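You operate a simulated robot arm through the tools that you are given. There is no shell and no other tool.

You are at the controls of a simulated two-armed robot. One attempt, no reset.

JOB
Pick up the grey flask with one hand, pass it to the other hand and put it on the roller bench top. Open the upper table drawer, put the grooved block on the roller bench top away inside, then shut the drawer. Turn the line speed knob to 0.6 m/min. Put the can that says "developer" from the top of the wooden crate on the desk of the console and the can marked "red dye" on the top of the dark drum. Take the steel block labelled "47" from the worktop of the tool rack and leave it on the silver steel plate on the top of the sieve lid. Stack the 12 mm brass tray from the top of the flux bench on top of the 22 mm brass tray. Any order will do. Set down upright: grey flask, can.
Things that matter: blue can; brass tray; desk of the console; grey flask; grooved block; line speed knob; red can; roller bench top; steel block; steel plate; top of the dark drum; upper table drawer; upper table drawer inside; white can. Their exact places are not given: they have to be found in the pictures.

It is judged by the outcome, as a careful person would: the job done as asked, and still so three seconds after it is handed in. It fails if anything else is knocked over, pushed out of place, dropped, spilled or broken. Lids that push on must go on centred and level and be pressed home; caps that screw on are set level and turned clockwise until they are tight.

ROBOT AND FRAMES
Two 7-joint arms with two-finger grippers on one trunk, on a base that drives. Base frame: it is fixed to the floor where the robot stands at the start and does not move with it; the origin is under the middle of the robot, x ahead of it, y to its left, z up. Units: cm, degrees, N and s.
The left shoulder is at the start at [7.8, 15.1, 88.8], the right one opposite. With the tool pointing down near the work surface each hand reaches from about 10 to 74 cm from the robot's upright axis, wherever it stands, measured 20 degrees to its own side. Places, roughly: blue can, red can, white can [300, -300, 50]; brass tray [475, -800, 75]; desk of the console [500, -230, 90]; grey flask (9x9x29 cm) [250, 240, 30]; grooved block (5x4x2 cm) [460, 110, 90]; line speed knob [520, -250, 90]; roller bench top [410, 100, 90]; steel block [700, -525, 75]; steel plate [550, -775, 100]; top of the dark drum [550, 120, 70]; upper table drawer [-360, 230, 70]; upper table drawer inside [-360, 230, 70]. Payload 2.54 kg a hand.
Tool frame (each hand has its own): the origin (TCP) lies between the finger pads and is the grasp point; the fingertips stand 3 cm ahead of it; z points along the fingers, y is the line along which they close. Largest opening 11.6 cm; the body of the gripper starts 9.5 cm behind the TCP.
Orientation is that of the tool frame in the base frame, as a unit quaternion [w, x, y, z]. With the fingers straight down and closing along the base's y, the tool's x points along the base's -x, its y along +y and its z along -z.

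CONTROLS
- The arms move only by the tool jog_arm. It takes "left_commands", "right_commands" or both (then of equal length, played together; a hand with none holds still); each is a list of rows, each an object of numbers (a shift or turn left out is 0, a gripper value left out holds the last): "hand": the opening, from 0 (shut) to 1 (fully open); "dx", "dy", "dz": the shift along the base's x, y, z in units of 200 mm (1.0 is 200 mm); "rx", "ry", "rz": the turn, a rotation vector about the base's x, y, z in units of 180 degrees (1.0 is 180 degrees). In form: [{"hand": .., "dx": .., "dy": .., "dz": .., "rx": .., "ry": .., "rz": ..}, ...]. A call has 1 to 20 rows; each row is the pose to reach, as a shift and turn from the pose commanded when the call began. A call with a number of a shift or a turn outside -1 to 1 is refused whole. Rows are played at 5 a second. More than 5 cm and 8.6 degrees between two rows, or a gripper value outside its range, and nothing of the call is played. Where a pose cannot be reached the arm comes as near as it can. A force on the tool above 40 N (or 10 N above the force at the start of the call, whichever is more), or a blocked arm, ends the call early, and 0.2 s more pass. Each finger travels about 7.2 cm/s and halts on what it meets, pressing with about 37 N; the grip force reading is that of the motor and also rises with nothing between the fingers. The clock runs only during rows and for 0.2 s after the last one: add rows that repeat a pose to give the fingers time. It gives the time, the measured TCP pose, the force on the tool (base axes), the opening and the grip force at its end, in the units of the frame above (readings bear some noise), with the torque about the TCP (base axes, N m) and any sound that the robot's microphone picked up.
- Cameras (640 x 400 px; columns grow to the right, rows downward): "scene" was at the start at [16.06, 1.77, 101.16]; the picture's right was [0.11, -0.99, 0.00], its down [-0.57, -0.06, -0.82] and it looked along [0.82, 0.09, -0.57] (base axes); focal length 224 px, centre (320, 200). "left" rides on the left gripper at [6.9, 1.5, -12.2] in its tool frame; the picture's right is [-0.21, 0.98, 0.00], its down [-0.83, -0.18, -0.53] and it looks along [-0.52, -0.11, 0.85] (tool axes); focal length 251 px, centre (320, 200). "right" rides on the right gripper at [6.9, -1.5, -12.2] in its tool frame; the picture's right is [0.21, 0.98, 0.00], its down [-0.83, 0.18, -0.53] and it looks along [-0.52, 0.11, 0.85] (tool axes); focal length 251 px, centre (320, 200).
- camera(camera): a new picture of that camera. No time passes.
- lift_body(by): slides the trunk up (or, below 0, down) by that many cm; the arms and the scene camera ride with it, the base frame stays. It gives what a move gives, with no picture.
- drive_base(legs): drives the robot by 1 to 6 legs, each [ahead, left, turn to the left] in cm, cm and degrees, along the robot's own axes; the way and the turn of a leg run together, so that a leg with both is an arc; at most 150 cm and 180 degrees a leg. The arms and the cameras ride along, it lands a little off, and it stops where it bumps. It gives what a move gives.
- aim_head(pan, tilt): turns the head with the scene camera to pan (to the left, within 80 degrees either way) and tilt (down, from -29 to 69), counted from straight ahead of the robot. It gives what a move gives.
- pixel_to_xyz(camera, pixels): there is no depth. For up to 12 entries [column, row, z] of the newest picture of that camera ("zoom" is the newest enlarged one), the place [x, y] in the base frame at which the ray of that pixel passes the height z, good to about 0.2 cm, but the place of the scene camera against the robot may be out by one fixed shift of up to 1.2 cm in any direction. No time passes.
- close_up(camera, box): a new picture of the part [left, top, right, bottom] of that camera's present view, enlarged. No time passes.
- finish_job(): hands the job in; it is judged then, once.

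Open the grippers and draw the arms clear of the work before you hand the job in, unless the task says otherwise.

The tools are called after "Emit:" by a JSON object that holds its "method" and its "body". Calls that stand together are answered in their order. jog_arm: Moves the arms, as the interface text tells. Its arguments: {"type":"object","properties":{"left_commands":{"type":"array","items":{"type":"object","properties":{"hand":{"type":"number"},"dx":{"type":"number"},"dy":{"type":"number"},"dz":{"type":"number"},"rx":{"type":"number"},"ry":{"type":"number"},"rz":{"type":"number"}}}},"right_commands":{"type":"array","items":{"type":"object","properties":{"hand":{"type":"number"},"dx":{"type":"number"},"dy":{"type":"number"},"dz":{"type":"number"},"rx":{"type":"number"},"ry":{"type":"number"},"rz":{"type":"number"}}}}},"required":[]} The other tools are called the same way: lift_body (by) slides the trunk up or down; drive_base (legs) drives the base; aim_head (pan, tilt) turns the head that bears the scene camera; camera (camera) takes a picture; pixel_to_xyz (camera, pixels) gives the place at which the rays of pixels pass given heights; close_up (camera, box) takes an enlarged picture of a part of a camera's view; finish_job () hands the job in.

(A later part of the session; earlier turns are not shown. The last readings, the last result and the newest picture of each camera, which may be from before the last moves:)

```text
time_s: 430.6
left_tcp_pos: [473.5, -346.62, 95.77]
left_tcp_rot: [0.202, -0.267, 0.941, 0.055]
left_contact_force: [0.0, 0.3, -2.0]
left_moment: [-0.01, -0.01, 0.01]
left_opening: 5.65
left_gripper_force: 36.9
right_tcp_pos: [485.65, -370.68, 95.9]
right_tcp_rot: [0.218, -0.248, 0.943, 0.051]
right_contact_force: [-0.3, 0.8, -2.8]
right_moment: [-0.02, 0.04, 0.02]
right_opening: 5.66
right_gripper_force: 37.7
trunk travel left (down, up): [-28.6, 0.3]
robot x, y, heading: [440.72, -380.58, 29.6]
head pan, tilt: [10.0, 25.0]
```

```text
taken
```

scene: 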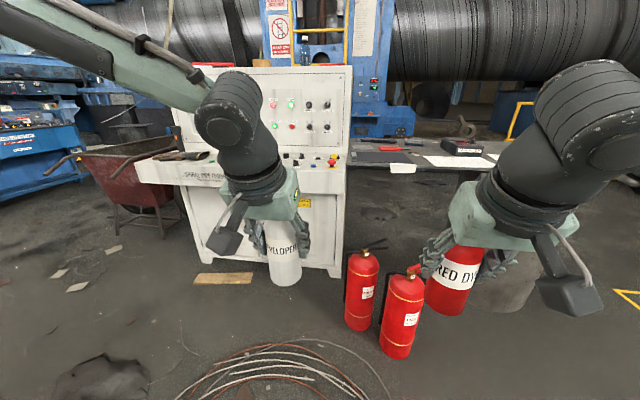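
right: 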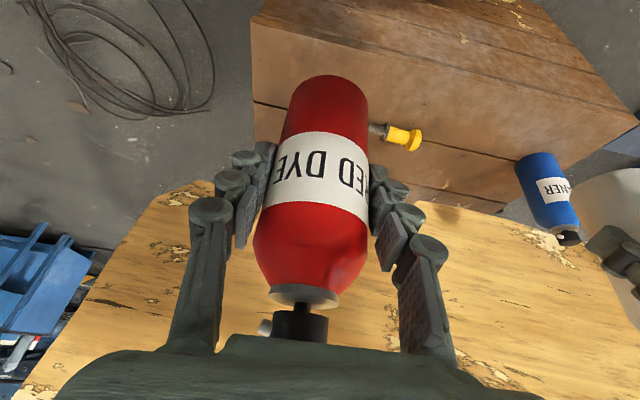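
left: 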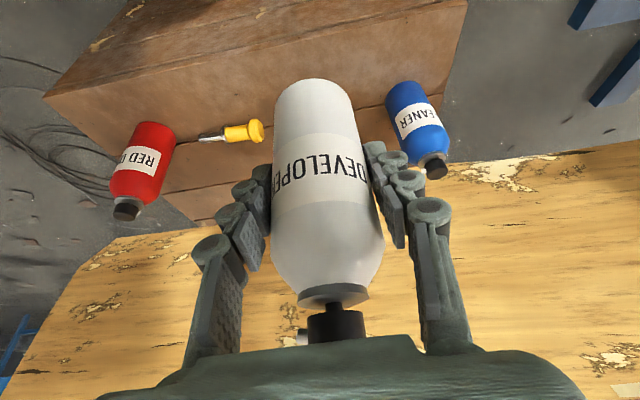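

Two fire extinguishers stand nearby; I locate them so as not to bump them.

Emit:
{"method": "pixel_to_xyz", "body": {"camera": "scene", "pixels": [[360, 328, 0], [398, 355, 0], [205, 263, 0], [340, 278, 0], [225, 280, 0], [150, 185, 85], [345, 187, 85]]}}

```text
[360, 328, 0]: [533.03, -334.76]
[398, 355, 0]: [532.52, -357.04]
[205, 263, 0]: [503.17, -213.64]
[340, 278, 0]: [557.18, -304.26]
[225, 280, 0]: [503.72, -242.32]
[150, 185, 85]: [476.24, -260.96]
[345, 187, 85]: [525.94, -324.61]
```

I raise both hands 12 cm so the cans clear the desk, then drive to the console's left part.

Emit:
{"method": "jog_arm", "body": {"left_commands": [{"dz": 0.2}, {"dz": 0.4}, {"dz": 0.6}], "right_commands": [{"dz": 0.2}, {"dz": 0.4}, {"dz": 0.6}]}}

Emit:
{"method": "drive_base", "body": {"legs": [[48, 77, 0]]}}

Emit:
{"method": "camera", "body": {"camera": "scene"}}

```text
time_s: 431.4
left_tcp_pos: [473.34, -346.87, 107.71]
left_tcp_rot: [0.203, -0.266, 0.941, 0.056]
left_contact_force: [-0.7, 0.3, -2.6]
left_moment: [0.02, 0.0, -0.01]
left_opening: 5.66
left_gripper_force: 37.5
right_tcp_pos: [485.78, -370.64, 108.15]
right_tcp_rot: [0.218, -0.248, 0.942, 0.052]
right_contact_force: [-0.2, 0.1, -2.7]
right_moment: [-0.04, 0.01, 0.01]
right_opening: 5.67
right_gripper_force: 37.0
trunk travel left (down, up): [-28.6, 0.3]
robot x, y, heading: [440.56, -380.64, 29.7]
head pan, tilt: [10.0, 25.0]
```

```text
time_s: 439.2
left_tcp_pos: [479.08, -257.41, 107.67]
left_tcp_rot: [0.202, -0.253, 0.945, 0.051]
left_contact_force: [-0.7, -0.3, -2.5]
left_moment: [-0.02, 0.03, 0.0]
left_opening: 5.68
left_gripper_force: 37.0
right_tcp_pos: [490.79, -281.45, 108.14]
right_tcp_rot: [0.219, -0.236, 0.946, 0.048]
right_contact_force: [0.3, -0.4, -2.7]
right_moment: [0.0, 0.04, 0.0]
right_opening: 5.69
right_gripper_force: 36.8
trunk travel left (down, up): [-28.6, 0.3]
robot x, y, heading: [445.38, -290.3, 28.1]
head pan, tilt: [10.0, 25.0]
```

```text
taken
```

scene: 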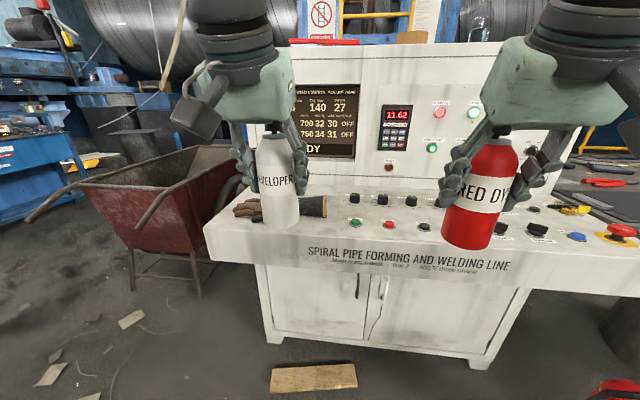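

I drive 26 cm ahead and 6 cm left, with the cans above the desk.

Emit:
{"method": "drive_base", "body": {"legs": [[26, 6, 0]]}}

Emit:
{"method": "camera", "body": {"camera": "scene"}}

Emit:
{"method": "camera", "body": {"camera": "left"}}

```text
time_s: 441.1
left_tcp_pos: [499.37, -239.73, 107.63]
left_tcp_rot: [0.202, -0.254, 0.945, 0.051]
left_contact_force: [0.6, 0.1, -3.5]
left_moment: [-0.01, 0.02, 0.03]
left_opening: 5.66
left_gripper_force: 36.9
right_tcp_pos: [511.08, -263.84, 108.1]
right_tcp_rot: [0.218, -0.236, 0.946, 0.048]
right_contact_force: [1.1, -0.4, -3.2]
right_moment: [-0.01, 0.0, 0.01]
right_opening: 5.65
right_gripper_force: 37.5
trunk travel left (down, up): [-28.6, 0.3]
robot x, y, heading: [465.33, -273.14, 28.1]
head pan, tilt: [10.0, 25.0]
```

```text
taken
```

scene: 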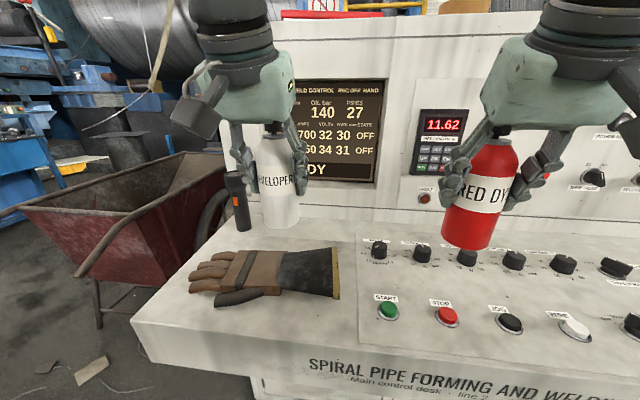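

```text
taken
```

left: 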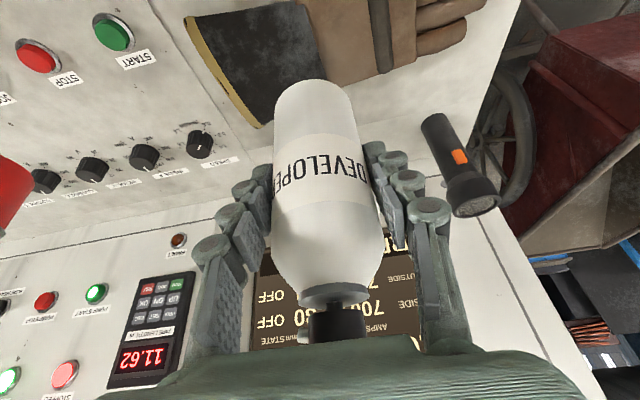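

I move the white can 13 cm inward to above (509.4,-230.8), keeping it high.

Emit:
{"method": "jog_arm", "body": {"left_commands": [{"dx": 0.12, "dy": 0.11}, {"dx": 0.25, "dy": 0.22}, {"dx": 0.38, "dy": 0.33, "dz": -0.05}, {"dx": 0.5, "dy": 0.445, "dz": -0.15}]}}

Emit:
{"method": "camera", "body": {"camera": "scene"}}

Emit:
{"method": "camera", "body": {"camera": "left"}}

```text
time_s: 442.1
left_tcp_pos: [509.35, -231.21, 104.76]
left_tcp_rot: [0.203, -0.254, 0.944, 0.053]
left_contact_force: [-0.9, 0.4, -3.7]
left_moment: [-0.03, 0.03, 0.0]
left_opening: 5.7
left_gripper_force: 37.4
right_tcp_pos: [511.19, -263.97, 108.07]
right_tcp_rot: [0.219, -0.236, 0.946, 0.048]
right_contact_force: [-0.6, 0.2, -2.5]
right_moment: [-0.02, 0.06, -0.02]
right_opening: 5.66
right_gripper_force: 37.2
trunk travel left (down, up): [-28.6, 0.3]
robot x, y, heading: [465.67, -272.69, 28.3]
head pan, tilt: [10.0, 25.0]
```

```text
taken
```

scene: 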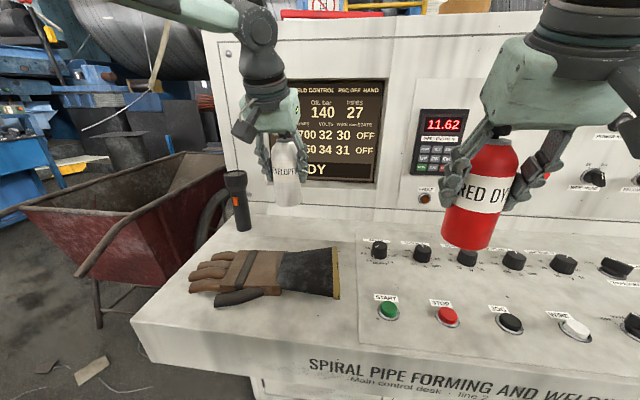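

```text
taken
```

left: 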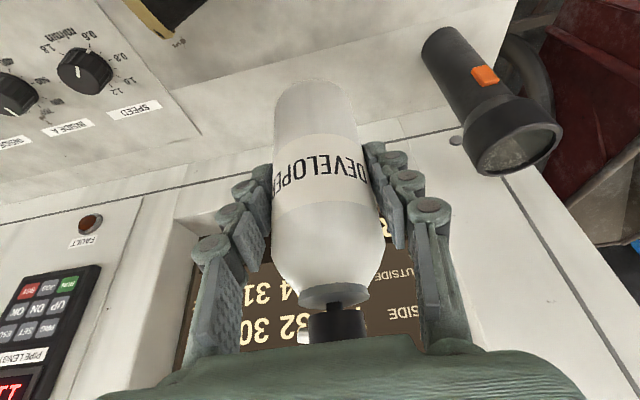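

I check which pixels correspond to the landing spot at desk height, and where the riser crease is.

Emit:
{"method": "pixel_to_xyz", "body": {"camera": "left", "pixels": [[310, 20, 87], [320, 40, 87], [330, 60, 87], [260, 95, 87], [400, 75, 87], [200, 130, 87], [180, 18, 88], [450, 60, 87], [85, 85, 87]]}}

Emit:
{"method": "close_up", "body": {"camera": "left", "box": [80, 0, 480, 200]}}

```text
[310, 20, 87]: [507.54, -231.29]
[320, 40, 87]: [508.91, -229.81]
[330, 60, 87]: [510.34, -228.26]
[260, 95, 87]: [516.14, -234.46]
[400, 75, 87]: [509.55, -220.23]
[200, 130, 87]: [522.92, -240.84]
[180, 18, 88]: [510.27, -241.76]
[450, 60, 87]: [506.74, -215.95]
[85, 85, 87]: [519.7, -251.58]
```

```text
1.60 times, centred on (280, 100) of left
```

zoom: 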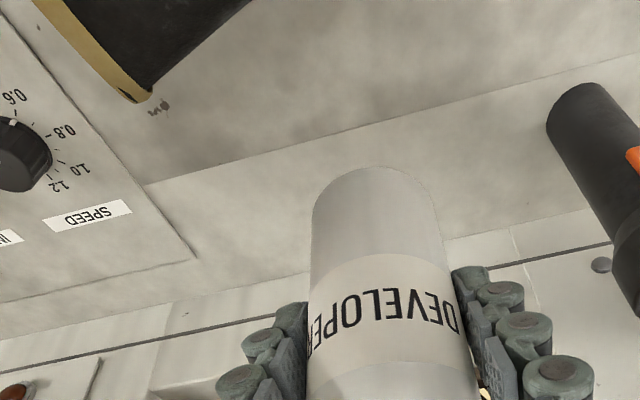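

I check the glove's rear edge and flashlight base in the scene view against the landing spot.

Emit:
{"method": "pixel_to_xyz", "body": {"camera": "scene", "pixels": [[290, 250, 88], [330, 247, 89], [240, 250, 88], [243, 228, 87], [300, 213, 87], [290, 235, 87], [380, 255, 87]]}}

Emit:
{"method": "close_up", "body": {"camera": "scene", "box": [170, 120, 390, 310]}}

```text
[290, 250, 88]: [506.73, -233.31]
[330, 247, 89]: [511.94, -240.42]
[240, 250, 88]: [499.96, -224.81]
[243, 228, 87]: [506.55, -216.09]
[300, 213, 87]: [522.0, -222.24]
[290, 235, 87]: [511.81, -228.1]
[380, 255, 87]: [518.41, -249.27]
```

```text
2.11 times, centred on (280, 215) of scene
```

zoom: 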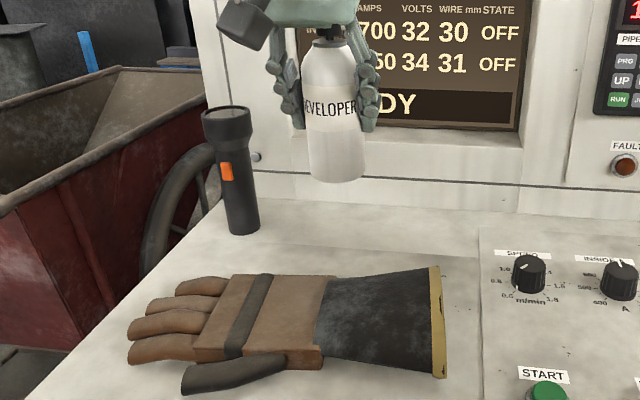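

There is more room behind: I aim at (512,-229.5) and lower to z 97.

Emit:
{"method": "jog_arm", "body": {"left_commands": [{"dx": 0.06, "dy": 0.04, "dz": -0.05}, {"dx": 0.13, "dy": 0.08, "dz": -0.15}, {"dx": 0.13, "dy": 0.08, "dz": -0.28}, {"dx": 0.13, "dy": 0.08, "dz": -0.38}]}}

Emit:
{"method": "camera", "body": {"camera": "left"}}

Emit:
{"method": "close_up", "body": {"camera": "scene", "box": [170, 120, 390, 310]}}

```text
time_s: 443.1
left_tcp_pos: [511.9, -229.24, 97.1]
left_tcp_rot: [0.202, -0.254, 0.944, 0.051]
left_contact_force: [0.0, 0.1, -3.7]
left_moment: [-0.02, 0.01, -0.02]
left_opening: 5.69
left_gripper_force: 37.5
right_tcp_pos: [511.06, -263.9, 108.17]
right_tcp_rot: [0.218, -0.236, 0.946, 0.048]
right_contact_force: [-0.1, -1.1, -2.7]
right_moment: [-0.03, 0.01, 0.02]
right_opening: 5.66
right_gripper_force: 36.8
trunk travel left (down, up): [-28.6, 0.3]
robot x, y, heading: [465.69, -272.7, 28.0]
head pan, tilt: [10.0, 25.0]
```

```text
taken
```

left: 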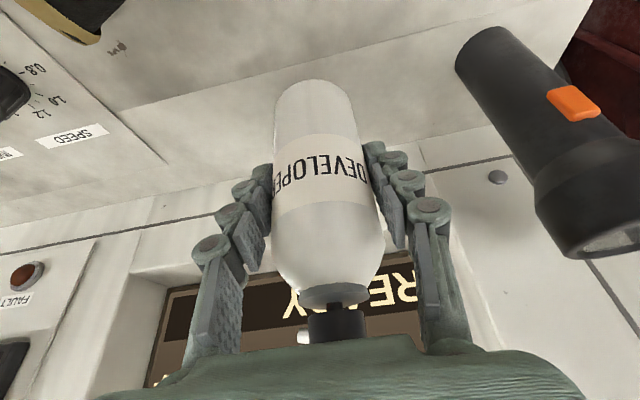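

```text
2.11 times, centred on (280, 215) of scene
```

zoom: 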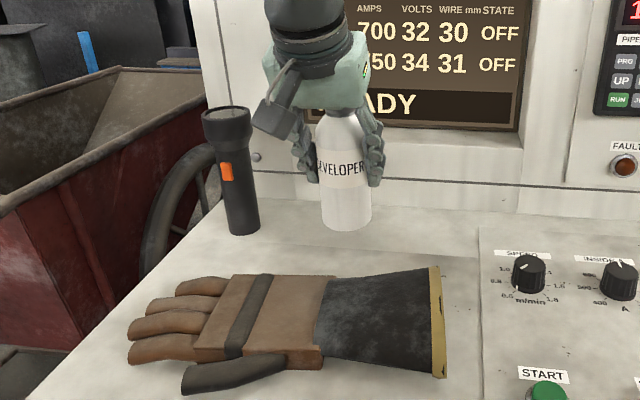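

The can hangs over clear desk. I lower slowly to contact.

Emit:
{"method": "jog_arm", "body": {"left_commands": [{"dz": -0.04}, {"dz": -0.07}, {"dz": -0.1}, {"dz": -0.12}]}}

Emit:
{"method": "close_up", "body": {"camera": "scene", "box": [170, 120, 390, 310]}}

```text
time_s: 444.1
left_tcp_pos: [511.84, -229.43, 94.83]
left_tcp_rot: [0.205, -0.254, 0.944, 0.053]
left_contact_force: [-1.1, 0.0, 2.9]
left_moment: [-0.01, 0.11, -0.02]
left_opening: 5.68
left_gripper_force: 37.1
right_tcp_pos: [511.0, -263.95, 108.14]
right_tcp_rot: [0.22, -0.236, 0.946, 0.047]
right_contact_force: [-0.2, -0.4, -2.9]
right_moment: [0.0, -0.02, -0.04]
right_opening: 5.62
right_gripper_force: 37.0
trunk travel left (down, up): [-28.6, 0.3]
robot x, y, heading: [465.42, -272.54, 27.9]
head pan, tilt: [10.0, 25.0]
```

```text
2.11 times, centred on (280, 215) of scene
```

zoom: 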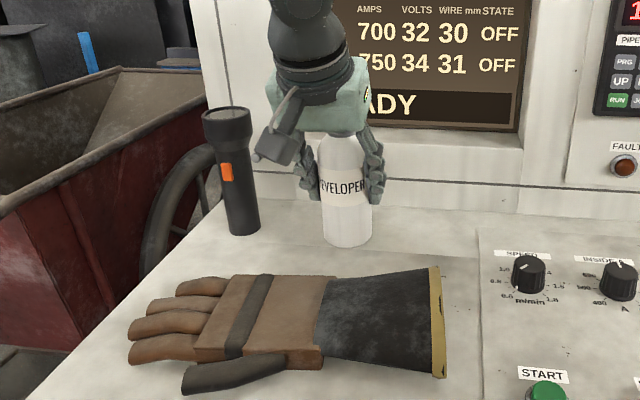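

Contact made. I open the left hand to about 8 cm and check that the can stands.

Emit:
{"method": "jog_arm", "body": {"left_commands": [{"hand": 0.55}, {"hand": 0.62}, {"hand": 0.7}, {"hand": 0.7}]}}

Emit:
{"method": "close_up", "body": {"camera": "scene", "box": [170, 120, 390, 310]}}

Emit:
{"method": "camera", "body": {"camera": "left"}}

```text
time_s: 445.1
left_tcp_pos: [511.99, -229.4, 94.75]
left_tcp_rot: [0.202, -0.254, 0.944, 0.053]
left_contact_force: [0.5, 0.3, 0.1]
left_moment: [-0.01, -0.03, -0.01]
left_opening: 8.11
left_gripper_force: 0.0
right_tcp_pos: [511.02, -263.88, 108.11]
right_tcp_rot: [0.22, -0.235, 0.945, 0.048]
right_contact_force: [0.3, -0.5, -2.6]
right_moment: [0.01, 0.03, -0.02]
right_opening: 5.67
right_gripper_force: 37.9
trunk travel left (down, up): [-28.6, 0.3]
robot x, y, heading: [465.44, -272.84, 27.9]
head pan, tilt: [10.0, 25.0]
```

```text
2.11 times, centred on (280, 215) of scene
```

zoom: 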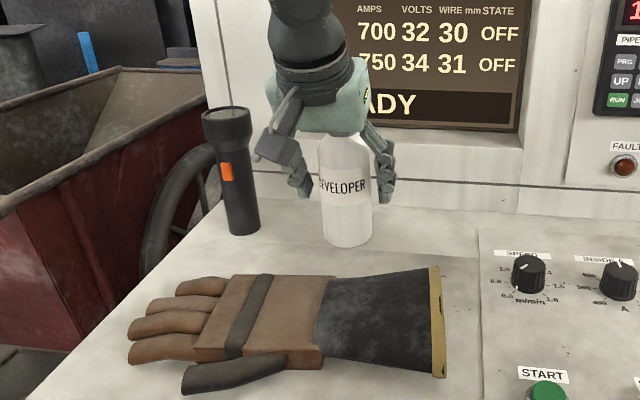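

```text
taken
```

left: 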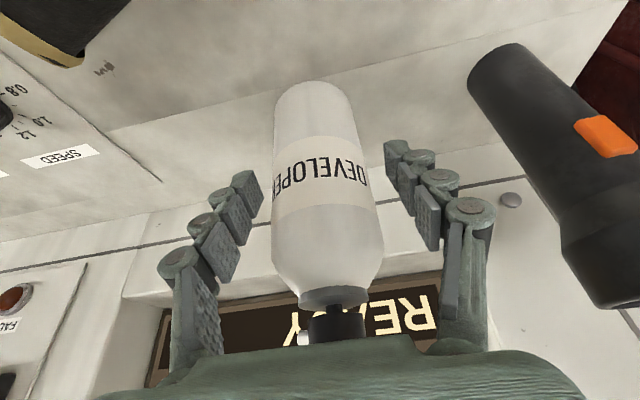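

The can stands upright on the desk. I withdraw 7 cm straight back, then lift clear above the glove.

Emit:
{"method": "jog_arm", "body": {"left_commands": [{"dx": -0.1, "dy": -0.057}, {"dx": -0.2, "dy": -0.115}, {"dx": -0.305, "dy": -0.175, "dz": 0.03}, {"dx": -0.33, "dy": -0.19, "dz": 0.2}, {"dx": -0.36, "dy": -0.21, "dz": 0.4}, {"dx": -0.45, "dy": -0.26, "dz": 0.55}, {"dx": -0.6, "dy": -0.35, "dz": 0.6}]}}

Emit:
{"method": "close_up", "body": {"camera": "scene", "box": [170, 120, 390, 310]}}

Emit:
{"method": "camera", "body": {"camera": "left"}}

```text
time_s: 446.7
left_tcp_pos: [499.85, -236.14, 106.94]
left_tcp_rot: [0.202, -0.254, 0.944, 0.053]
left_contact_force: [0.3, 0.3, -0.3]
left_moment: [0.06, -0.01, 0.01]
left_opening: 8.15
left_gripper_force: 0.1
right_tcp_pos: [510.95, -264.02, 108.07]
right_tcp_rot: [0.218, -0.236, 0.946, 0.048]
right_contact_force: [0.2, 0.1, -2.7]
right_moment: [0.02, -0.01, 0.01]
right_opening: 5.67
right_gripper_force: 36.9
trunk travel left (down, up): [-28.6, 0.3]
robot x, y, heading: [465.27, -272.92, 27.9]
head pan, tilt: [10.0, 25.0]
```

```text
2.11 times, centred on (280, 215) of scene
```

zoom: 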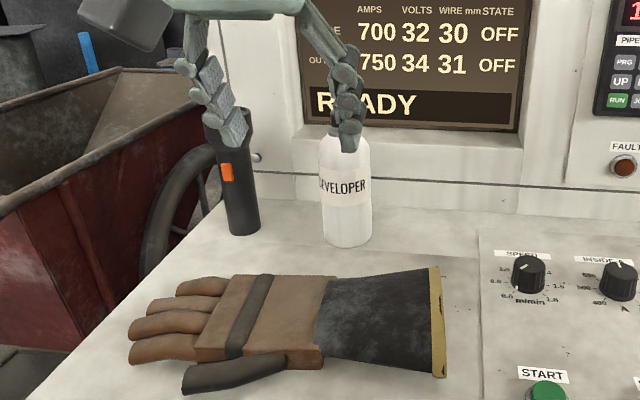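

```text
taken
```

left: 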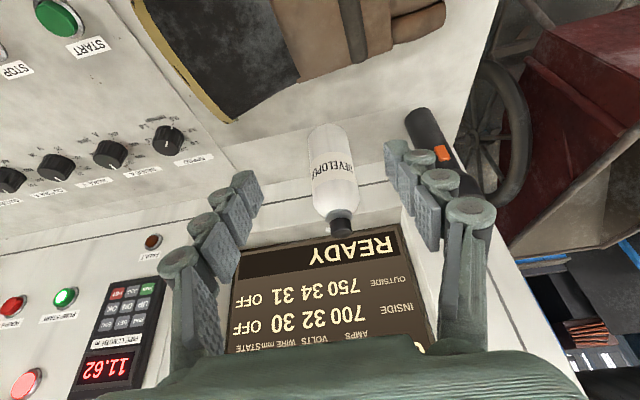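

The developer can stands on the desk and the dial is still at 0.6. Next I carry the red can to the dark drum by the open floor west of the bench.

Emit:
{"method": "drive_base", "body": {"legs": [[-20, 0, 0], [0, 0, 62]]}}

Emit:
{"method": "drive_base", "body": {"legs": [[85, 8, 0], [57, 88, 0], [128, 66, 0], [130, 0, 0]]}}

Emit:
{"method": "camera", "body": {"camera": "scene"}}

```text
time_s: 451.1
left_tcp_pos: [431.37, -234.78, 106.82]
left_tcp_rot: [-0.147, 0.703, -0.679, -0.149]
left_contact_force: [-0.2, -0.2, -1.4]
left_moment: [0.01, -0.02, 0.01]
left_opening: 8.1
left_gripper_force: 0.1
right_tcp_pos: [461.08, -238.06, 108.19]
right_tcp_rot: [0.164, -0.689, 0.689, 0.154]
right_contact_force: [-0.2, -0.3, -2.6]
right_moment: [-0.02, 0.0, 0.01]
right_opening: 5.66
right_gripper_force: 37.4
trunk travel left (down, up): [-28.6, 0.3]
robot x, y, heading: [447.66, -282.5, 90.0]
head pan, tilt: [10.0, 25.0]
```

```text
time_s: 476.7
left_tcp_pos: [282.17, 166.15, 106.61]
left_tcp_rot: [0.151, -0.683, 0.7, 0.145]
left_contact_force: [-0.1, -0.4, -0.1]
left_moment: [-0.02, -0.03, -0.03]
left_opening: 8.12
left_gripper_force: 0.0
right_tcp_pos: [311.5, 160.99, 108.04]
right_tcp_rot: [0.168, -0.667, 0.71, 0.149]
right_contact_force: [-0.4, 0.1, -3.3]
right_moment: [0.0, 0.01, 0.0]
right_opening: 5.66
right_gripper_force: 37.4
trunk travel left (down, up): [-28.6, 0.3]
robot x, y, heading: [295.53, 117.24, 86.8]
head pan, tilt: [10.0, 25.0]
```

```text
taken
```

scene: 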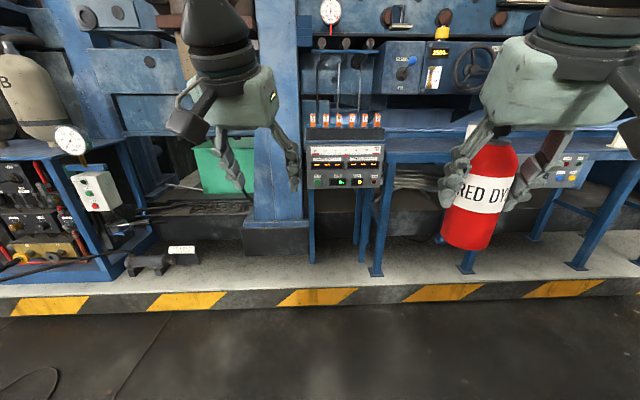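

I drive 48 cm north, turn to heading -20, and go east along the bench toward the drum.

Emit:
{"method": "drive_base", "body": {"legs": [[48, 0, 0], [0, 0, -107], [75, 41, 0], [65, 35, 0]]}}

Emit:
{"method": "aim_head", "body": {"pan": -20, "tilt": 28}}

Emit:
{"method": "camera", "body": {"camera": "scene"}}

```text
time_s: 491.8
left_tcp_pos: [503.69, 191.74, 106.85]
left_tcp_rot: [0.206, 0.143, 0.968, -0.032]
left_contact_force: [-0.4, -0.8, -0.6]
left_moment: [-0.01, -0.01, 0.01]
left_opening: 8.13
left_gripper_force: 0.1
right_tcp_pos: [490.92, 164.64, 108.04]
right_tcp_rot: [0.22, 0.16, 0.961, -0.044]
right_contact_force: [-0.6, -0.5, -3.1]
right_moment: [0.0, 0.06, 0.0]
right_opening: 5.64
right_gripper_force: 36.8
trunk travel left (down, up): [-28.6, 0.3]
robot x, y, heading: [453.5, 191.67, -18.8]
head pan, tilt: [10.0, 25.0]
```

```text
time_s: 492.7
left_tcp_pos: [503.61, 191.75, 106.79]
left_tcp_rot: [0.207, 0.142, 0.967, -0.032]
left_contact_force: [0.3, 0.1, 0.0]
left_moment: [-0.02, -0.01, 0.0]
left_opening: 8.12
left_gripper_force: 0.1
right_tcp_pos: [491.03, 164.54, 108.08]
right_tcp_rot: [0.22, 0.16, 0.961, -0.043]
right_contact_force: [0.4, -0.4, -3.6]
right_moment: [0.03, 0.02, -0.01]
right_opening: 5.63
right_gripper_force: 37.2
trunk travel left (down, up): [-28.6, 0.3]
robot x, y, heading: [453.24, 191.55, -19.0]
head pan, tilt: [-20.0, 28.0]
```

```text
taken
```

scene: 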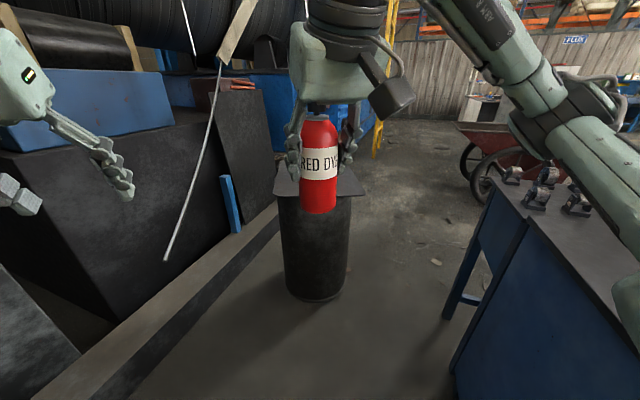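

The dark drum with a flat plate on top is straight ahead under the red can in the view. I locate it.

Emit:
{"method": "pixel_to_xyz", "body": {"camera": "scene", "pixels": [[315, 300, 0], [348, 280, 0], [283, 280, 0], [277, 193, 72], [364, 193, 72], [352, 167, 72], [320, 196, 72], [320, 196, 76], [280, 165, 72]]}}

Emit:
{"method": "close_up", "body": {"camera": "scene", "box": [250, 130, 400, 310]}}

```text
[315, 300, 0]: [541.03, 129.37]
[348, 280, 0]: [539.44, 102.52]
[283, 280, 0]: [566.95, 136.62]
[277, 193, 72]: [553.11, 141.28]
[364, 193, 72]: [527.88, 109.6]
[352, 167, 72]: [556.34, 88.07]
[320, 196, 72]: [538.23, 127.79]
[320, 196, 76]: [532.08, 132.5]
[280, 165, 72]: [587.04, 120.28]
```

```text
2.22 times, centred on (325, 220) of scene
```

zoom: 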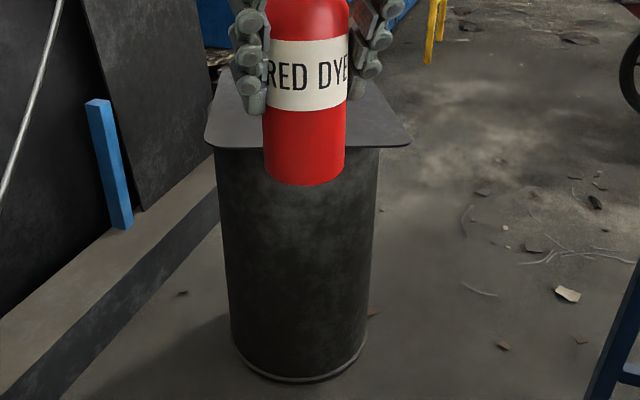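

The plate centre is about (556,115). I check the kerb on the left for clearance.

Emit:
{"method": "pixel_to_xyz", "body": {"camera": "scene", "pixels": [[120, 390, 0], [200, 300, 0], [270, 222, 0], [80, 380, 15], [450, 370, 0], [445, 318, 0]]}}

```text
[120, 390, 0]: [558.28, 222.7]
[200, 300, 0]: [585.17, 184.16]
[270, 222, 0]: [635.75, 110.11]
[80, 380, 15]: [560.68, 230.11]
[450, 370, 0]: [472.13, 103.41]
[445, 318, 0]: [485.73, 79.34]
```

Clearance is fine. I drive 52 cm ahead and turn to face the drum squarely.

Emit:
{"method": "drive_base", "body": {"legs": [[52, -5, 0], [0, 0, -19]]}}

Emit:
{"method": "aim_head", "body": {"pan": 0, "tilt": 40}}

Emit:
{"method": "camera", "body": {"camera": "scene"}}

Emit:
{"method": "camera", "body": {"camera": "left"}}

```text
time_s: 496.8
left_tcp_pos: [548.46, 153.95, 106.79]
left_tcp_rot: [0.199, 0.301, 0.93, -0.066]
left_contact_force: [-0.3, 0.3, -0.4]
left_moment: [-0.01, 0.0, 0.0]
left_opening: 8.12
left_gripper_force: 0.1
right_tcp_pos: [527.51, 132.58, 108.03]
right_tcp_rot: [0.21, 0.316, 0.922, -0.079]
right_contact_force: [-1.5, 0.0, -2.8]
right_moment: [0.04, 0.0, 0.06]
right_opening: 5.65
right_gripper_force: 36.8
trunk travel left (down, up): [-28.6, 0.3]
robot x, y, heading: [500.56, 170.54, -38.1]
head pan, tilt: [-20.0, 28.0]
```

```text
time_s: 497.6
left_tcp_pos: [548.45, 154.02, 106.76]
left_tcp_rot: [0.199, 0.3, 0.931, -0.065]
left_contact_force: [-0.5, -0.2, -0.3]
left_moment: [0.03, 0.01, 0.02]
left_opening: 8.09
left_gripper_force: 0.0
right_tcp_pos: [527.53, 132.54, 108.0]
right_tcp_rot: [0.21, 0.315, 0.922, -0.079]
right_contact_force: [0.1, -0.1, -1.8]
right_moment: [-0.01, -0.02, 0.01]
right_opening: 5.66
right_gripper_force: 36.6
trunk travel left (down, up): [-28.6, 0.3]
robot x, y, heading: [500.29, 170.43, -37.8]
head pan, tilt: [0.0, 40.0]
```

```text
taken
```

scene: 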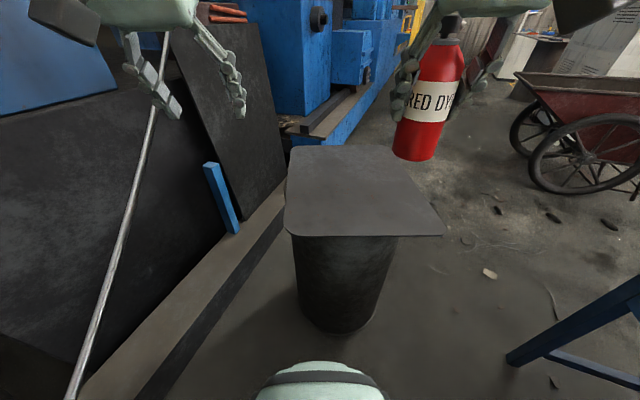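

```text
taken
```

left: 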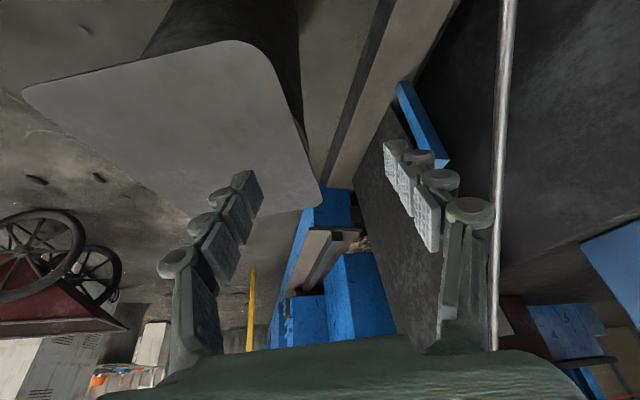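

I compute the plate's corners from the left wrist view to fix its height and place.

Emit:
{"method": "pixel_to_xyz", "body": {"camera": "left", "pixels": [[25, 92, 70], [25, 92, 73], [250, 45, 70], [250, 45, 73], [320, 208, 70], [320, 208, 73]]}}

Emit:
{"method": "pixel_to_xyz", "body": {"camera": "scene", "pixels": [[443, 235, 70], [443, 235, 73], [285, 234, 70], [285, 234, 73], [290, 147, 70], [290, 147, 73], [395, 150, 70], [395, 150, 73]]}}

```text
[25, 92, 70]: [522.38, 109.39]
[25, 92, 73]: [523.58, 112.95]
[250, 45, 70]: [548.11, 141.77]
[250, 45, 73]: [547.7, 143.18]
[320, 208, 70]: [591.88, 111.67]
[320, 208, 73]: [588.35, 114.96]
```

```text
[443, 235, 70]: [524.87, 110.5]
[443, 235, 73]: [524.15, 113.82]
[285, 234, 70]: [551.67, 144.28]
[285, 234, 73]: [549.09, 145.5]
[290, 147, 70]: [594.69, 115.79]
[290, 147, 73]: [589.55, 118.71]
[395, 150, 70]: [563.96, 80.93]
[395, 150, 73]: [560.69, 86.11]
```

The plate is at about z 72, centre (556,113). I lower the trunk 18 cm and drive 12 cm ahead.

Emit:
{"method": "lift_body", "body": {"by": -18}}

Emit:
{"method": "drive_base", "body": {"legs": [[12, 0, 0]]}}

Emit:
{"method": "jog_arm", "body": {"right_commands": [{"dx": 0.15, "dy": -0.12}, {"dx": 0.3, "dy": -0.23}, {"dx": 0.45, "dy": -0.35}, {"dx": 0.6, "dy": -0.46}]}}

Emit:
{"method": "camera", "body": {"camera": "right"}}

Emit:
{"method": "camera", "body": {"camera": "scene"}}

```text
time_s: 499.6
left_tcp_pos: [548.44, 154.02, 88.84]
left_tcp_rot: [0.198, 0.3, 0.931, -0.067]
left_contact_force: [0.6, 0.3, -0.7]
left_moment: [0.01, 0.0, -0.02]
left_opening: 8.11
left_gripper_force: 0.0
right_tcp_pos: [527.63, 132.6, 90.03]
right_tcp_rot: [0.21, 0.316, 0.922, -0.079]
right_contact_force: [-0.6, -0.2, -2.7]
right_moment: [0.04, -0.04, -0.02]
right_opening: 5.63
right_gripper_force: 37.4
trunk travel left (down, up): [-10.6, 18.3]
robot x, y, heading: [500.47, 170.72, -37.7]
head pan, tilt: [0.0, 40.0]
```

```text
time_s: 500.9
left_tcp_pos: [557.75, 146.69, 88.76]
left_tcp_rot: [0.199, 0.301, 0.93, -0.066]
left_contact_force: [0.0, -0.1, 0.4]
left_moment: [0.01, -0.02, 0.0]
left_opening: 8.13
left_gripper_force: 0.1
right_tcp_pos: [536.84, 125.29, 90.12]
right_tcp_rot: [0.21, 0.316, 0.922, -0.079]
right_contact_force: [0.2, 0.8, -2.8]
right_moment: [0.06, 0.02, -0.02]
right_opening: 5.62
right_gripper_force: 36.8
trunk travel left (down, up): [-10.6, 18.3]
robot x, y, heading: [510.33, 163.33, -37.9]
head pan, tilt: [0.0, 40.0]
```

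```text
time_s: 501.9
left_tcp_pos: [557.81, 146.72, 88.78]
left_tcp_rot: [0.199, 0.301, 0.93, -0.066]
left_contact_force: [-0.6, 0.0, -0.6]
left_moment: [0.01, 0.0, 0.01]
left_opening: 8.08
left_gripper_force: 0.1
right_tcp_pos: [549.03, 116.06, 90.04]
right_tcp_rot: [0.209, 0.316, 0.922, -0.079]
right_contact_force: [-0.1, 0.3, -2.5]
right_moment: [0.01, -0.02, 0.0]
right_opening: 5.65
right_gripper_force: 36.8
trunk travel left (down, up): [-10.6, 18.3]
robot x, y, heading: [510.05, 163.27, -37.9]
head pan, tilt: [0.0, 40.0]
```

```text
taken
```

right: 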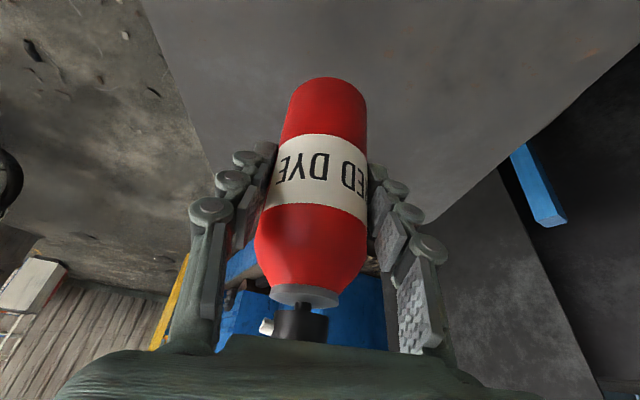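

```text
taken
```

scene: 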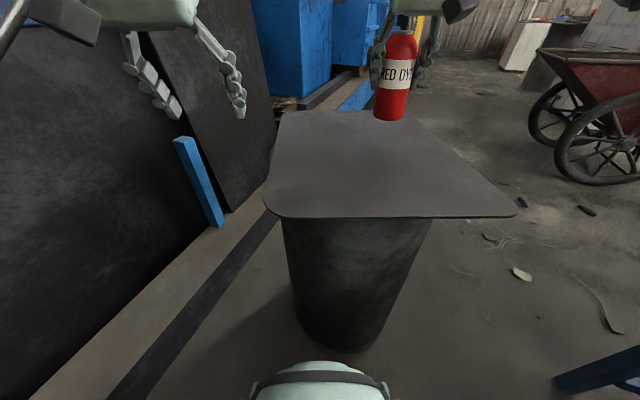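

The red can is over the plate. I lower 8 cm and then slowly to contact.

Emit:
{"method": "jog_arm", "body": {"right_commands": [{"dz": -0.12}, {"dz": -0.24}, {"dz": -0.36}, {"dz": -0.4}]}}

Emit:
{"method": "camera", "body": {"camera": "scene"}}

```text
time_s: 502.9
left_tcp_pos: [557.76, 146.71, 88.86]
left_tcp_rot: [0.199, 0.301, 0.93, -0.067]
left_contact_force: [0.1, 0.2, -0.2]
left_moment: [0.0, 0.01, 0.0]
left_opening: 8.14
left_gripper_force: 0.1
right_tcp_pos: [548.86, 115.97, 82.0]
right_tcp_rot: [0.21, 0.317, 0.922, -0.079]
right_contact_force: [0.5, -0.1, -2.7]
right_moment: [0.01, 0.02, -0.01]
right_opening: 5.65
right_gripper_force: 37.3
trunk travel left (down, up): [-10.6, 18.3]
robot x, y, heading: [510.01, 163.22, -38.0]
head pan, tilt: [0.0, 40.0]
```

```text
taken
```

scene: 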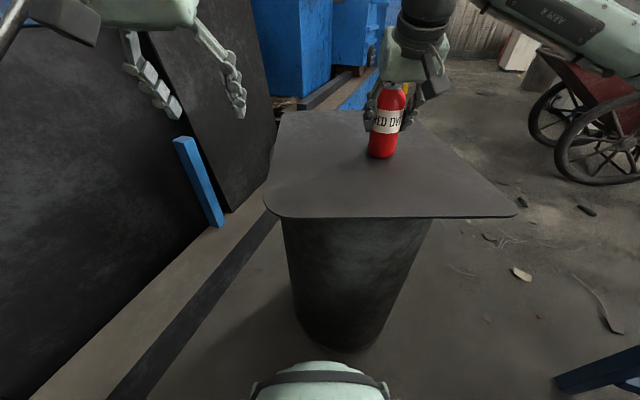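

I keep lowering in small steps to contact.

Emit:
{"method": "jog_arm", "body": {"right_commands": [{"dz": -0.03}, {"dz": -0.06}, {"dz": -0.09}, {"dz": -0.12}, {"dz": -0.15}]}}

Emit:
{"method": "close_up", "body": {"camera": "scene", "box": [300, 50, 480, 230]}}

```text
time_s: 504.1
left_tcp_pos: [557.68, 146.8, 88.99]
left_tcp_rot: [0.2, 0.301, 0.93, -0.068]
left_contact_force: [0.1, 0.6, -0.1]
left_moment: [-0.01, 0.02, -0.01]
left_opening: 8.11
left_gripper_force: 0.0
right_tcp_pos: [548.73, 116.07, 79.37]
right_tcp_rot: [0.213, 0.317, 0.921, -0.079]
right_contact_force: [-3.0, -1.4, 27.1]
right_moment: [0.16, 0.2, 0.01]
right_opening: 5.68
right_gripper_force: 36.7
trunk travel left (down, up): [-10.6, 18.3]
robot x, y, heading: [510.66, 163.26, -37.9]
head pan, tilt: [0.0, 40.0]
```

```text
2.22 times, centred on (390, 140) of scene
```

zoom: 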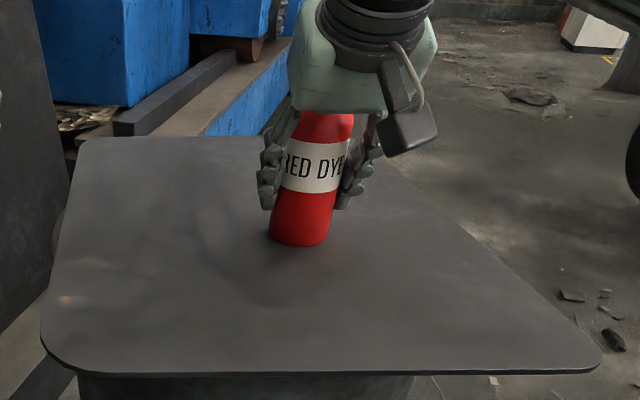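

Contact (27 N). I ease up 0.3 cm, open, and check.

Emit:
{"method": "jog_arm", "body": {"right_commands": [{"dz": 0.015}, {"dz": 0.015, "hand": 0.55}, {"dz": 0.015, "hand": 0.62}, {"dz": 0.015, "hand": 0.7}, {"dz": 0.015, "hand": 0.7}]}}

Emit:
{"method": "close_up", "body": {"camera": "scene", "box": [300, 50, 480, 230]}}

```text
time_s: 505.3
left_tcp_pos: [557.82, 146.61, 88.69]
left_tcp_rot: [0.199, 0.301, 0.93, -0.066]
left_contact_force: [-0.5, -0.2, 0.1]
left_moment: [-0.04, 0.05, 0.03]
left_opening: 8.12
left_gripper_force: 0.2
right_tcp_pos: [548.88, 116.13, 79.23]
right_tcp_rot: [0.21, 0.317, 0.922, -0.079]
right_contact_force: [0.0, 0.4, 0.0]
right_moment: [0.0, 0.02, 0.0]
right_opening: 8.1
right_gripper_force: 0.1
trunk travel left (down, up): [-10.6, 18.3]
robot x, y, heading: [510.23, 163.01, -37.9]
head pan, tilt: [0.0, 40.0]
```

```text
2.22 times, centred on (390, 140) of scene
```

zoom: 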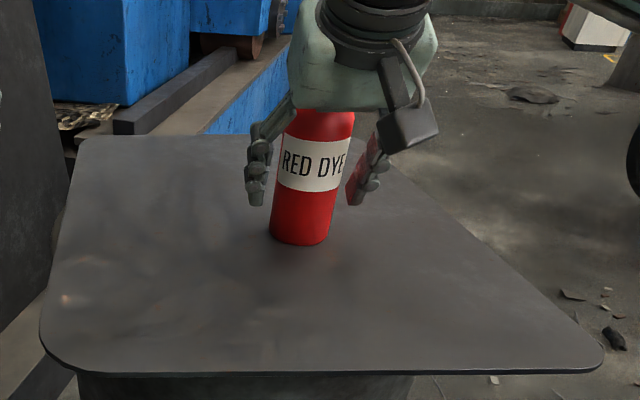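

The red can stands on the drum plate. I withdraw the right hand straight back and raise it.

Emit:
{"method": "jog_arm", "body": {"right_commands": [{"dx": -0.1, "dy": 0.078}, {"dx": -0.22, "dy": 0.17}, {"dx": -0.36, "dy": 0.28, "dz": 0.02}, {"dx": -0.5, "dy": 0.39, "dz": 0.1}, {"dx": -0.55, "dy": 0.43, "dz": 0.3}, {"dx": -0.55, "dy": 0.43, "dz": 0.5}]}}

Emit:
{"method": "camera", "body": {"camera": "scene"}}

Emit:
{"method": "camera", "body": {"camera": "right"}}

```text
time_s: 506.7
left_tcp_pos: [557.64, 146.61, 88.87]
left_tcp_rot: [0.2, 0.301, 0.93, -0.067]
left_contact_force: [-0.8, -0.4, -0.4]
left_moment: [0.01, -0.04, -0.02]
left_opening: 8.12
left_gripper_force: 0.0
right_tcp_pos: [537.66, 124.57, 89.39]
right_tcp_rot: [0.208, 0.316, 0.922, -0.079]
right_contact_force: [0.1, -0.2, -0.1]
right_moment: [0.0, -0.02, -0.03]
right_opening: 8.12
right_gripper_force: 0.0
trunk travel left (down, up): [-10.6, 18.3]
robot x, y, heading: [509.93, 163.41, -37.7]
head pan, tilt: [0.0, 40.0]
```

```text
taken
```

scene: 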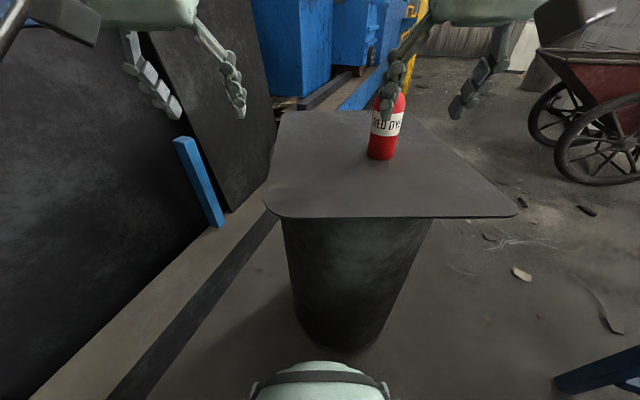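

```text
taken
```

right: 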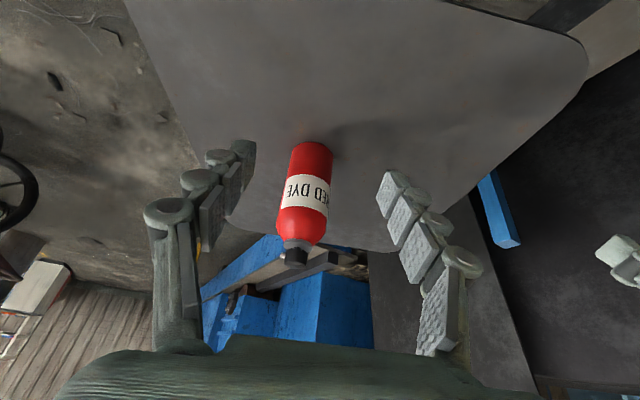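

The red can stands free on the drum. I raise the trunk and drive back west, then south toward the flux area.

Emit:
{"method": "lift_body", "body": {"by": 18}}

Emit:
{"method": "drive_base", "body": {"legs": [[-58, 0, 0], [-54, -63, 0], [-54, -63, 0], [0, 0, -52]]}}

Emit:
{"method": "drive_base", "body": {"legs": [[130, -15, 0], [130, 0, 0]]}}

```text
time_s: 508.7
left_tcp_pos: [557.63, 146.65, 106.72]
left_tcp_rot: [0.2, 0.301, 0.93, -0.066]
left_contact_force: [0.4, 1.0, 0.8]
left_moment: [-0.01, -0.03, 0.01]
left_opening: 8.12
left_gripper_force: 0.1
right_tcp_pos: [537.69, 124.53, 107.44]
right_tcp_rot: [0.21, 0.316, 0.922, -0.078]
right_contact_force: [-0.1, 0.1, 0.5]
right_moment: [0.03, 0.02, -0.01]
right_opening: 8.07
right_gripper_force: 0.2
trunk travel left (down, up): [-28.6, 0.3]
robot x, y, heading: [510.21, 163.5, -38.1]
head pan, tilt: [0.0, 40.0]
```

```text
time_s: 526.6
left_tcp_pos: [318.0, 117.8, 106.86]
left_tcp_rot: [0.151, 0.67, 0.712, -0.144]
left_contact_force: [-0.8, 0.3, 1.3]
left_moment: [-0.03, -0.01, -0.01]
left_opening: 8.11
left_gripper_force: 0.1
right_tcp_pos: [288.17, 119.32, 107.59]
right_tcp_rot: [0.156, 0.68, 0.698, -0.161]
right_contact_force: [0.7, 0.1, 0.4]
right_moment: [0.02, 0.02, -0.04]
right_opening: 8.11
right_gripper_force: 0.0
trunk travel left (down, up): [-28.6, 0.3]
robot x, y, heading: [300.89, 164.94, -88.6]
head pan, tilt: [0.0, 40.0]
```

```text
time_s: 539.1
left_tcp_pos: [309.86, -138.64, 106.84]
left_tcp_rot: [0.151, 0.67, 0.713, -0.145]
left_contact_force: [-0.6, 1.2, 0.7]
left_moment: [0.01, 0.01, -0.03]
left_opening: 8.12
left_gripper_force: 0.0
right_tcp_pos: [280.06, -137.23, 107.46]
right_tcp_rot: [0.155, 0.68, 0.698, -0.161]
right_contact_force: [0.4, 0.4, 0.0]
right_moment: [-0.02, 0.0, 0.01]
right_opening: 8.14
right_gripper_force: 0.1
trunk travel left (down, up): [-28.6, 0.3]
robot x, y, heading: [292.22, -91.14, -88.4]
head pan, tilt: [0.0, 40.0]
```

I continue south past the console gap to (440,-390).

Emit:
{"method": "drive_base", "body": {"legs": [[59, 62, 0], [45, 86, 0], [86, 16, 0], [106, -12, 0]]}}

Emit:
{"method": "aim_head", "body": {"pan": 20, "tilt": 15}}

Emit:
{"method": "camera", "body": {"camera": "scene"}}

Emit:
{"method": "close_up", "body": {"camera": "scene", "box": [100, 60, 420, 260]}}

```text
time_s: 563.2
left_tcp_pos: [474.84, -426.57, 106.86]
left_tcp_rot: [0.152, 0.667, 0.715, -0.144]
left_contact_force: [-0.6, -0.6, 0.1]
left_moment: [0.03, -0.01, -0.01]
left_opening: 8.13
left_gripper_force: 0.2
right_tcp_pos: [445.07, -425.27, 107.44]
right_tcp_rot: [0.156, 0.678, 0.7, -0.161]
right_contact_force: [-0.9, 0.0, 0.0]
right_moment: [0.02, 0.02, -0.01]
right_opening: 8.15
right_gripper_force: 0.0
trunk travel left (down, up): [-28.6, 0.3]
robot x, y, heading: [457.14, -379.43, -88.4]
head pan, tilt: [0.0, 40.0]
```

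```text
time_s: 564.1
left_tcp_pos: [474.75, -426.65, 106.87]
left_tcp_rot: [0.152, 0.667, 0.715, -0.145]
left_contact_force: [-0.1, -0.3, -0.2]
left_moment: [-0.02, 0.01, 0.01]
left_opening: 8.11
left_gripper_force: 0.0
right_tcp_pos: [444.96, -425.21, 107.45]
right_tcp_rot: [0.156, 0.678, 0.7, -0.16]
right_contact_force: [-0.6, -0.5, 0.1]
right_moment: [-0.01, 0.01, 0.01]
right_opening: 8.12
right_gripper_force: 0.1
trunk travel left (down, up): [-28.6, 0.3]
robot x, y, heading: [457.0, -379.35, -88.3]
head pan, tilt: [20.0, 15.0]
```

```text
taken
```

scene: 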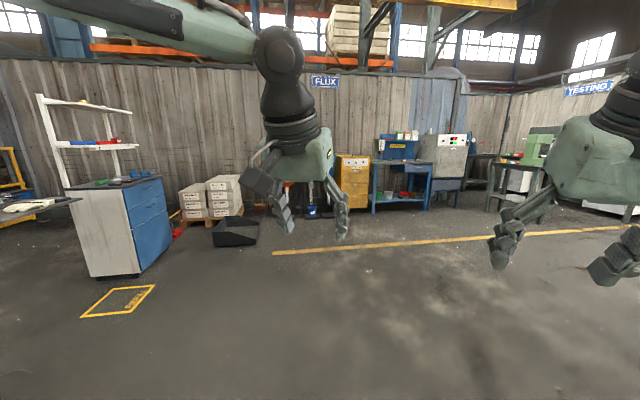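

```text
2.00 times, centred on (260, 160) of scene
```

zoom: 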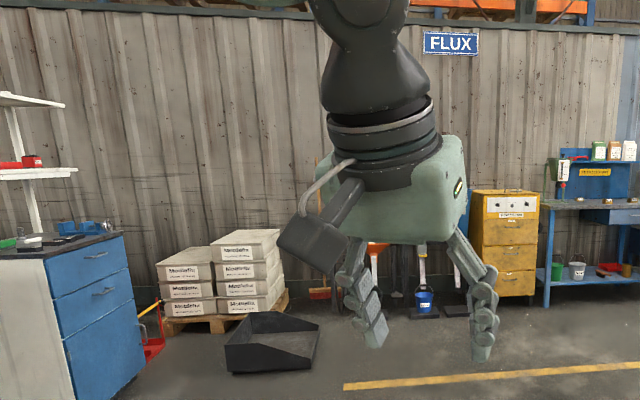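

The white-and-blue tool rack is at left (105,220), the flux bench at (400,165). I measure the rack.

Emit:
{"method": "pixel_to_xyz", "body": {"camera": "scene", "pixels": [[88, 277, 0], [140, 275, 0], [170, 240, 0], [65, 187, 78], [135, 187, 78], [163, 177, 78], [100, 180, 78], [235, 245, 0], [350, 208, 0], [400, 210, 0]]}}

Emit:
{"method": "close_up", "body": {"camera": "scene", "box": [30, 90, 190, 290]}}

```text
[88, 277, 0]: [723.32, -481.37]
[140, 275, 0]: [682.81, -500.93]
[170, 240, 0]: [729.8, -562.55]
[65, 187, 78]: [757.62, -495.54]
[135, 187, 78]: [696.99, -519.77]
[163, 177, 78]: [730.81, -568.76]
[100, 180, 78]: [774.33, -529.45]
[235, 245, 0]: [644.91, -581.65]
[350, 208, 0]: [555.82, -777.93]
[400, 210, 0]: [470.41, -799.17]
```

```text
2.00 times, centred on (110, 190) of scene
```

zoom: 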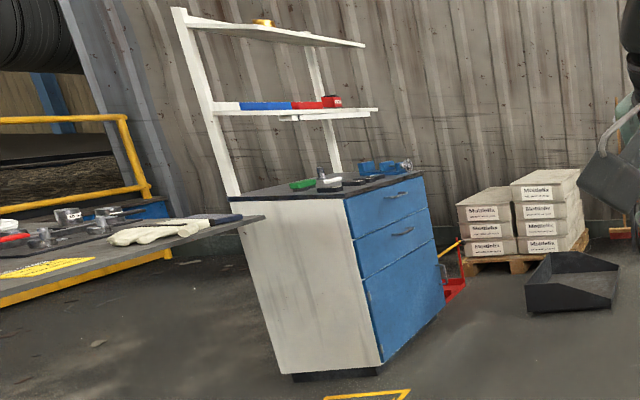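

I measure the black scoop on the floor and zoom on the worktop things.

Emit:
{"method": "pixel_to_xyz", "body": {"camera": "scene", "pixels": [[213, 246, 0], [258, 243, 0], [240, 222, 0], [215, 232, 0], [20, 235, 0], [75, 205, 70]]}}

Emit:
{"method": "close_up", "body": {"camera": "scene", "box": [60, 160, 180, 200]}}

```text
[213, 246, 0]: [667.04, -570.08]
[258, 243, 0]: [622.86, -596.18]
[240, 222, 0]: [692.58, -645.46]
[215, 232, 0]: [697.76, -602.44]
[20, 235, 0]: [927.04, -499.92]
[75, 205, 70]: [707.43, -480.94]
```

```text
5.33 times, centred on (120, 180) of scene
```

zoom: 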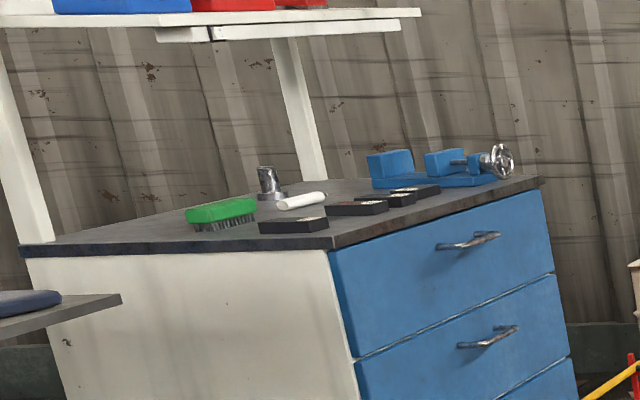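

Four dark blocks lie near the front corner of the worktop. I turn and drive to about (615,-500).

Emit:
{"method": "drive_base", "body": {"legs": [[0, 0, 68], [92, -30, 0], [90, -30, 0]]}}

Emit:
{"method": "aim_head", "body": {"pan": 10, "tilt": 25}}

Emit:
{"method": "camera", "body": {"camera": "scene"}}

```text
time_s: 576.7
left_tcp_pos: [656.5, -503.08, 106.76]
left_tcp_rot: [0.206, 0.167, 0.963, -0.037]
left_contact_force: [-0.6, -1.4, -0.2]
left_moment: [0.0, 0.03, -0.01]
left_opening: 8.12
left_gripper_force: 0.0
right_tcp_pos: [643.43, -529.8, 107.39]
right_tcp_rot: [0.219, 0.184, 0.957, -0.049]
right_contact_force: [0.5, -0.4, 0.6]
right_moment: [0.01, 0.0, 0.0]
right_opening: 8.11
right_gripper_force: 0.1
trunk travel left (down, up): [-28.6, 0.3]
robot x, y, heading: [606.13, -500.65, -21.8]
head pan, tilt: [20.0, 15.0]
```

```text
time_s: 577.4
left_tcp_pos: [656.46, -503.15, 106.88]
left_tcp_rot: [0.206, 0.167, 0.963, -0.037]
left_contact_force: [-0.3, -0.5, 0.0]
left_moment: [-0.03, 0.0, -0.03]
left_opening: 8.11
left_gripper_force: 0.1
right_tcp_pos: [643.35, -529.87, 107.39]
right_tcp_rot: [0.219, 0.184, 0.957, -0.049]
right_contact_force: [-0.4, -0.4, 0.4]
right_moment: [0.02, -0.03, 0.01]
right_opening: 8.13
right_gripper_force: 0.0
trunk travel left (down, up): [-28.6, 0.3]
robot x, y, heading: [605.94, -500.63, -21.5]
head pan, tilt: [10.0, 25.0]
```

```text
taken
```

scene: 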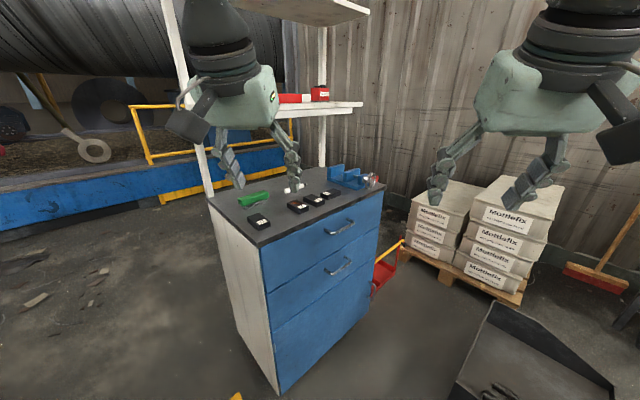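

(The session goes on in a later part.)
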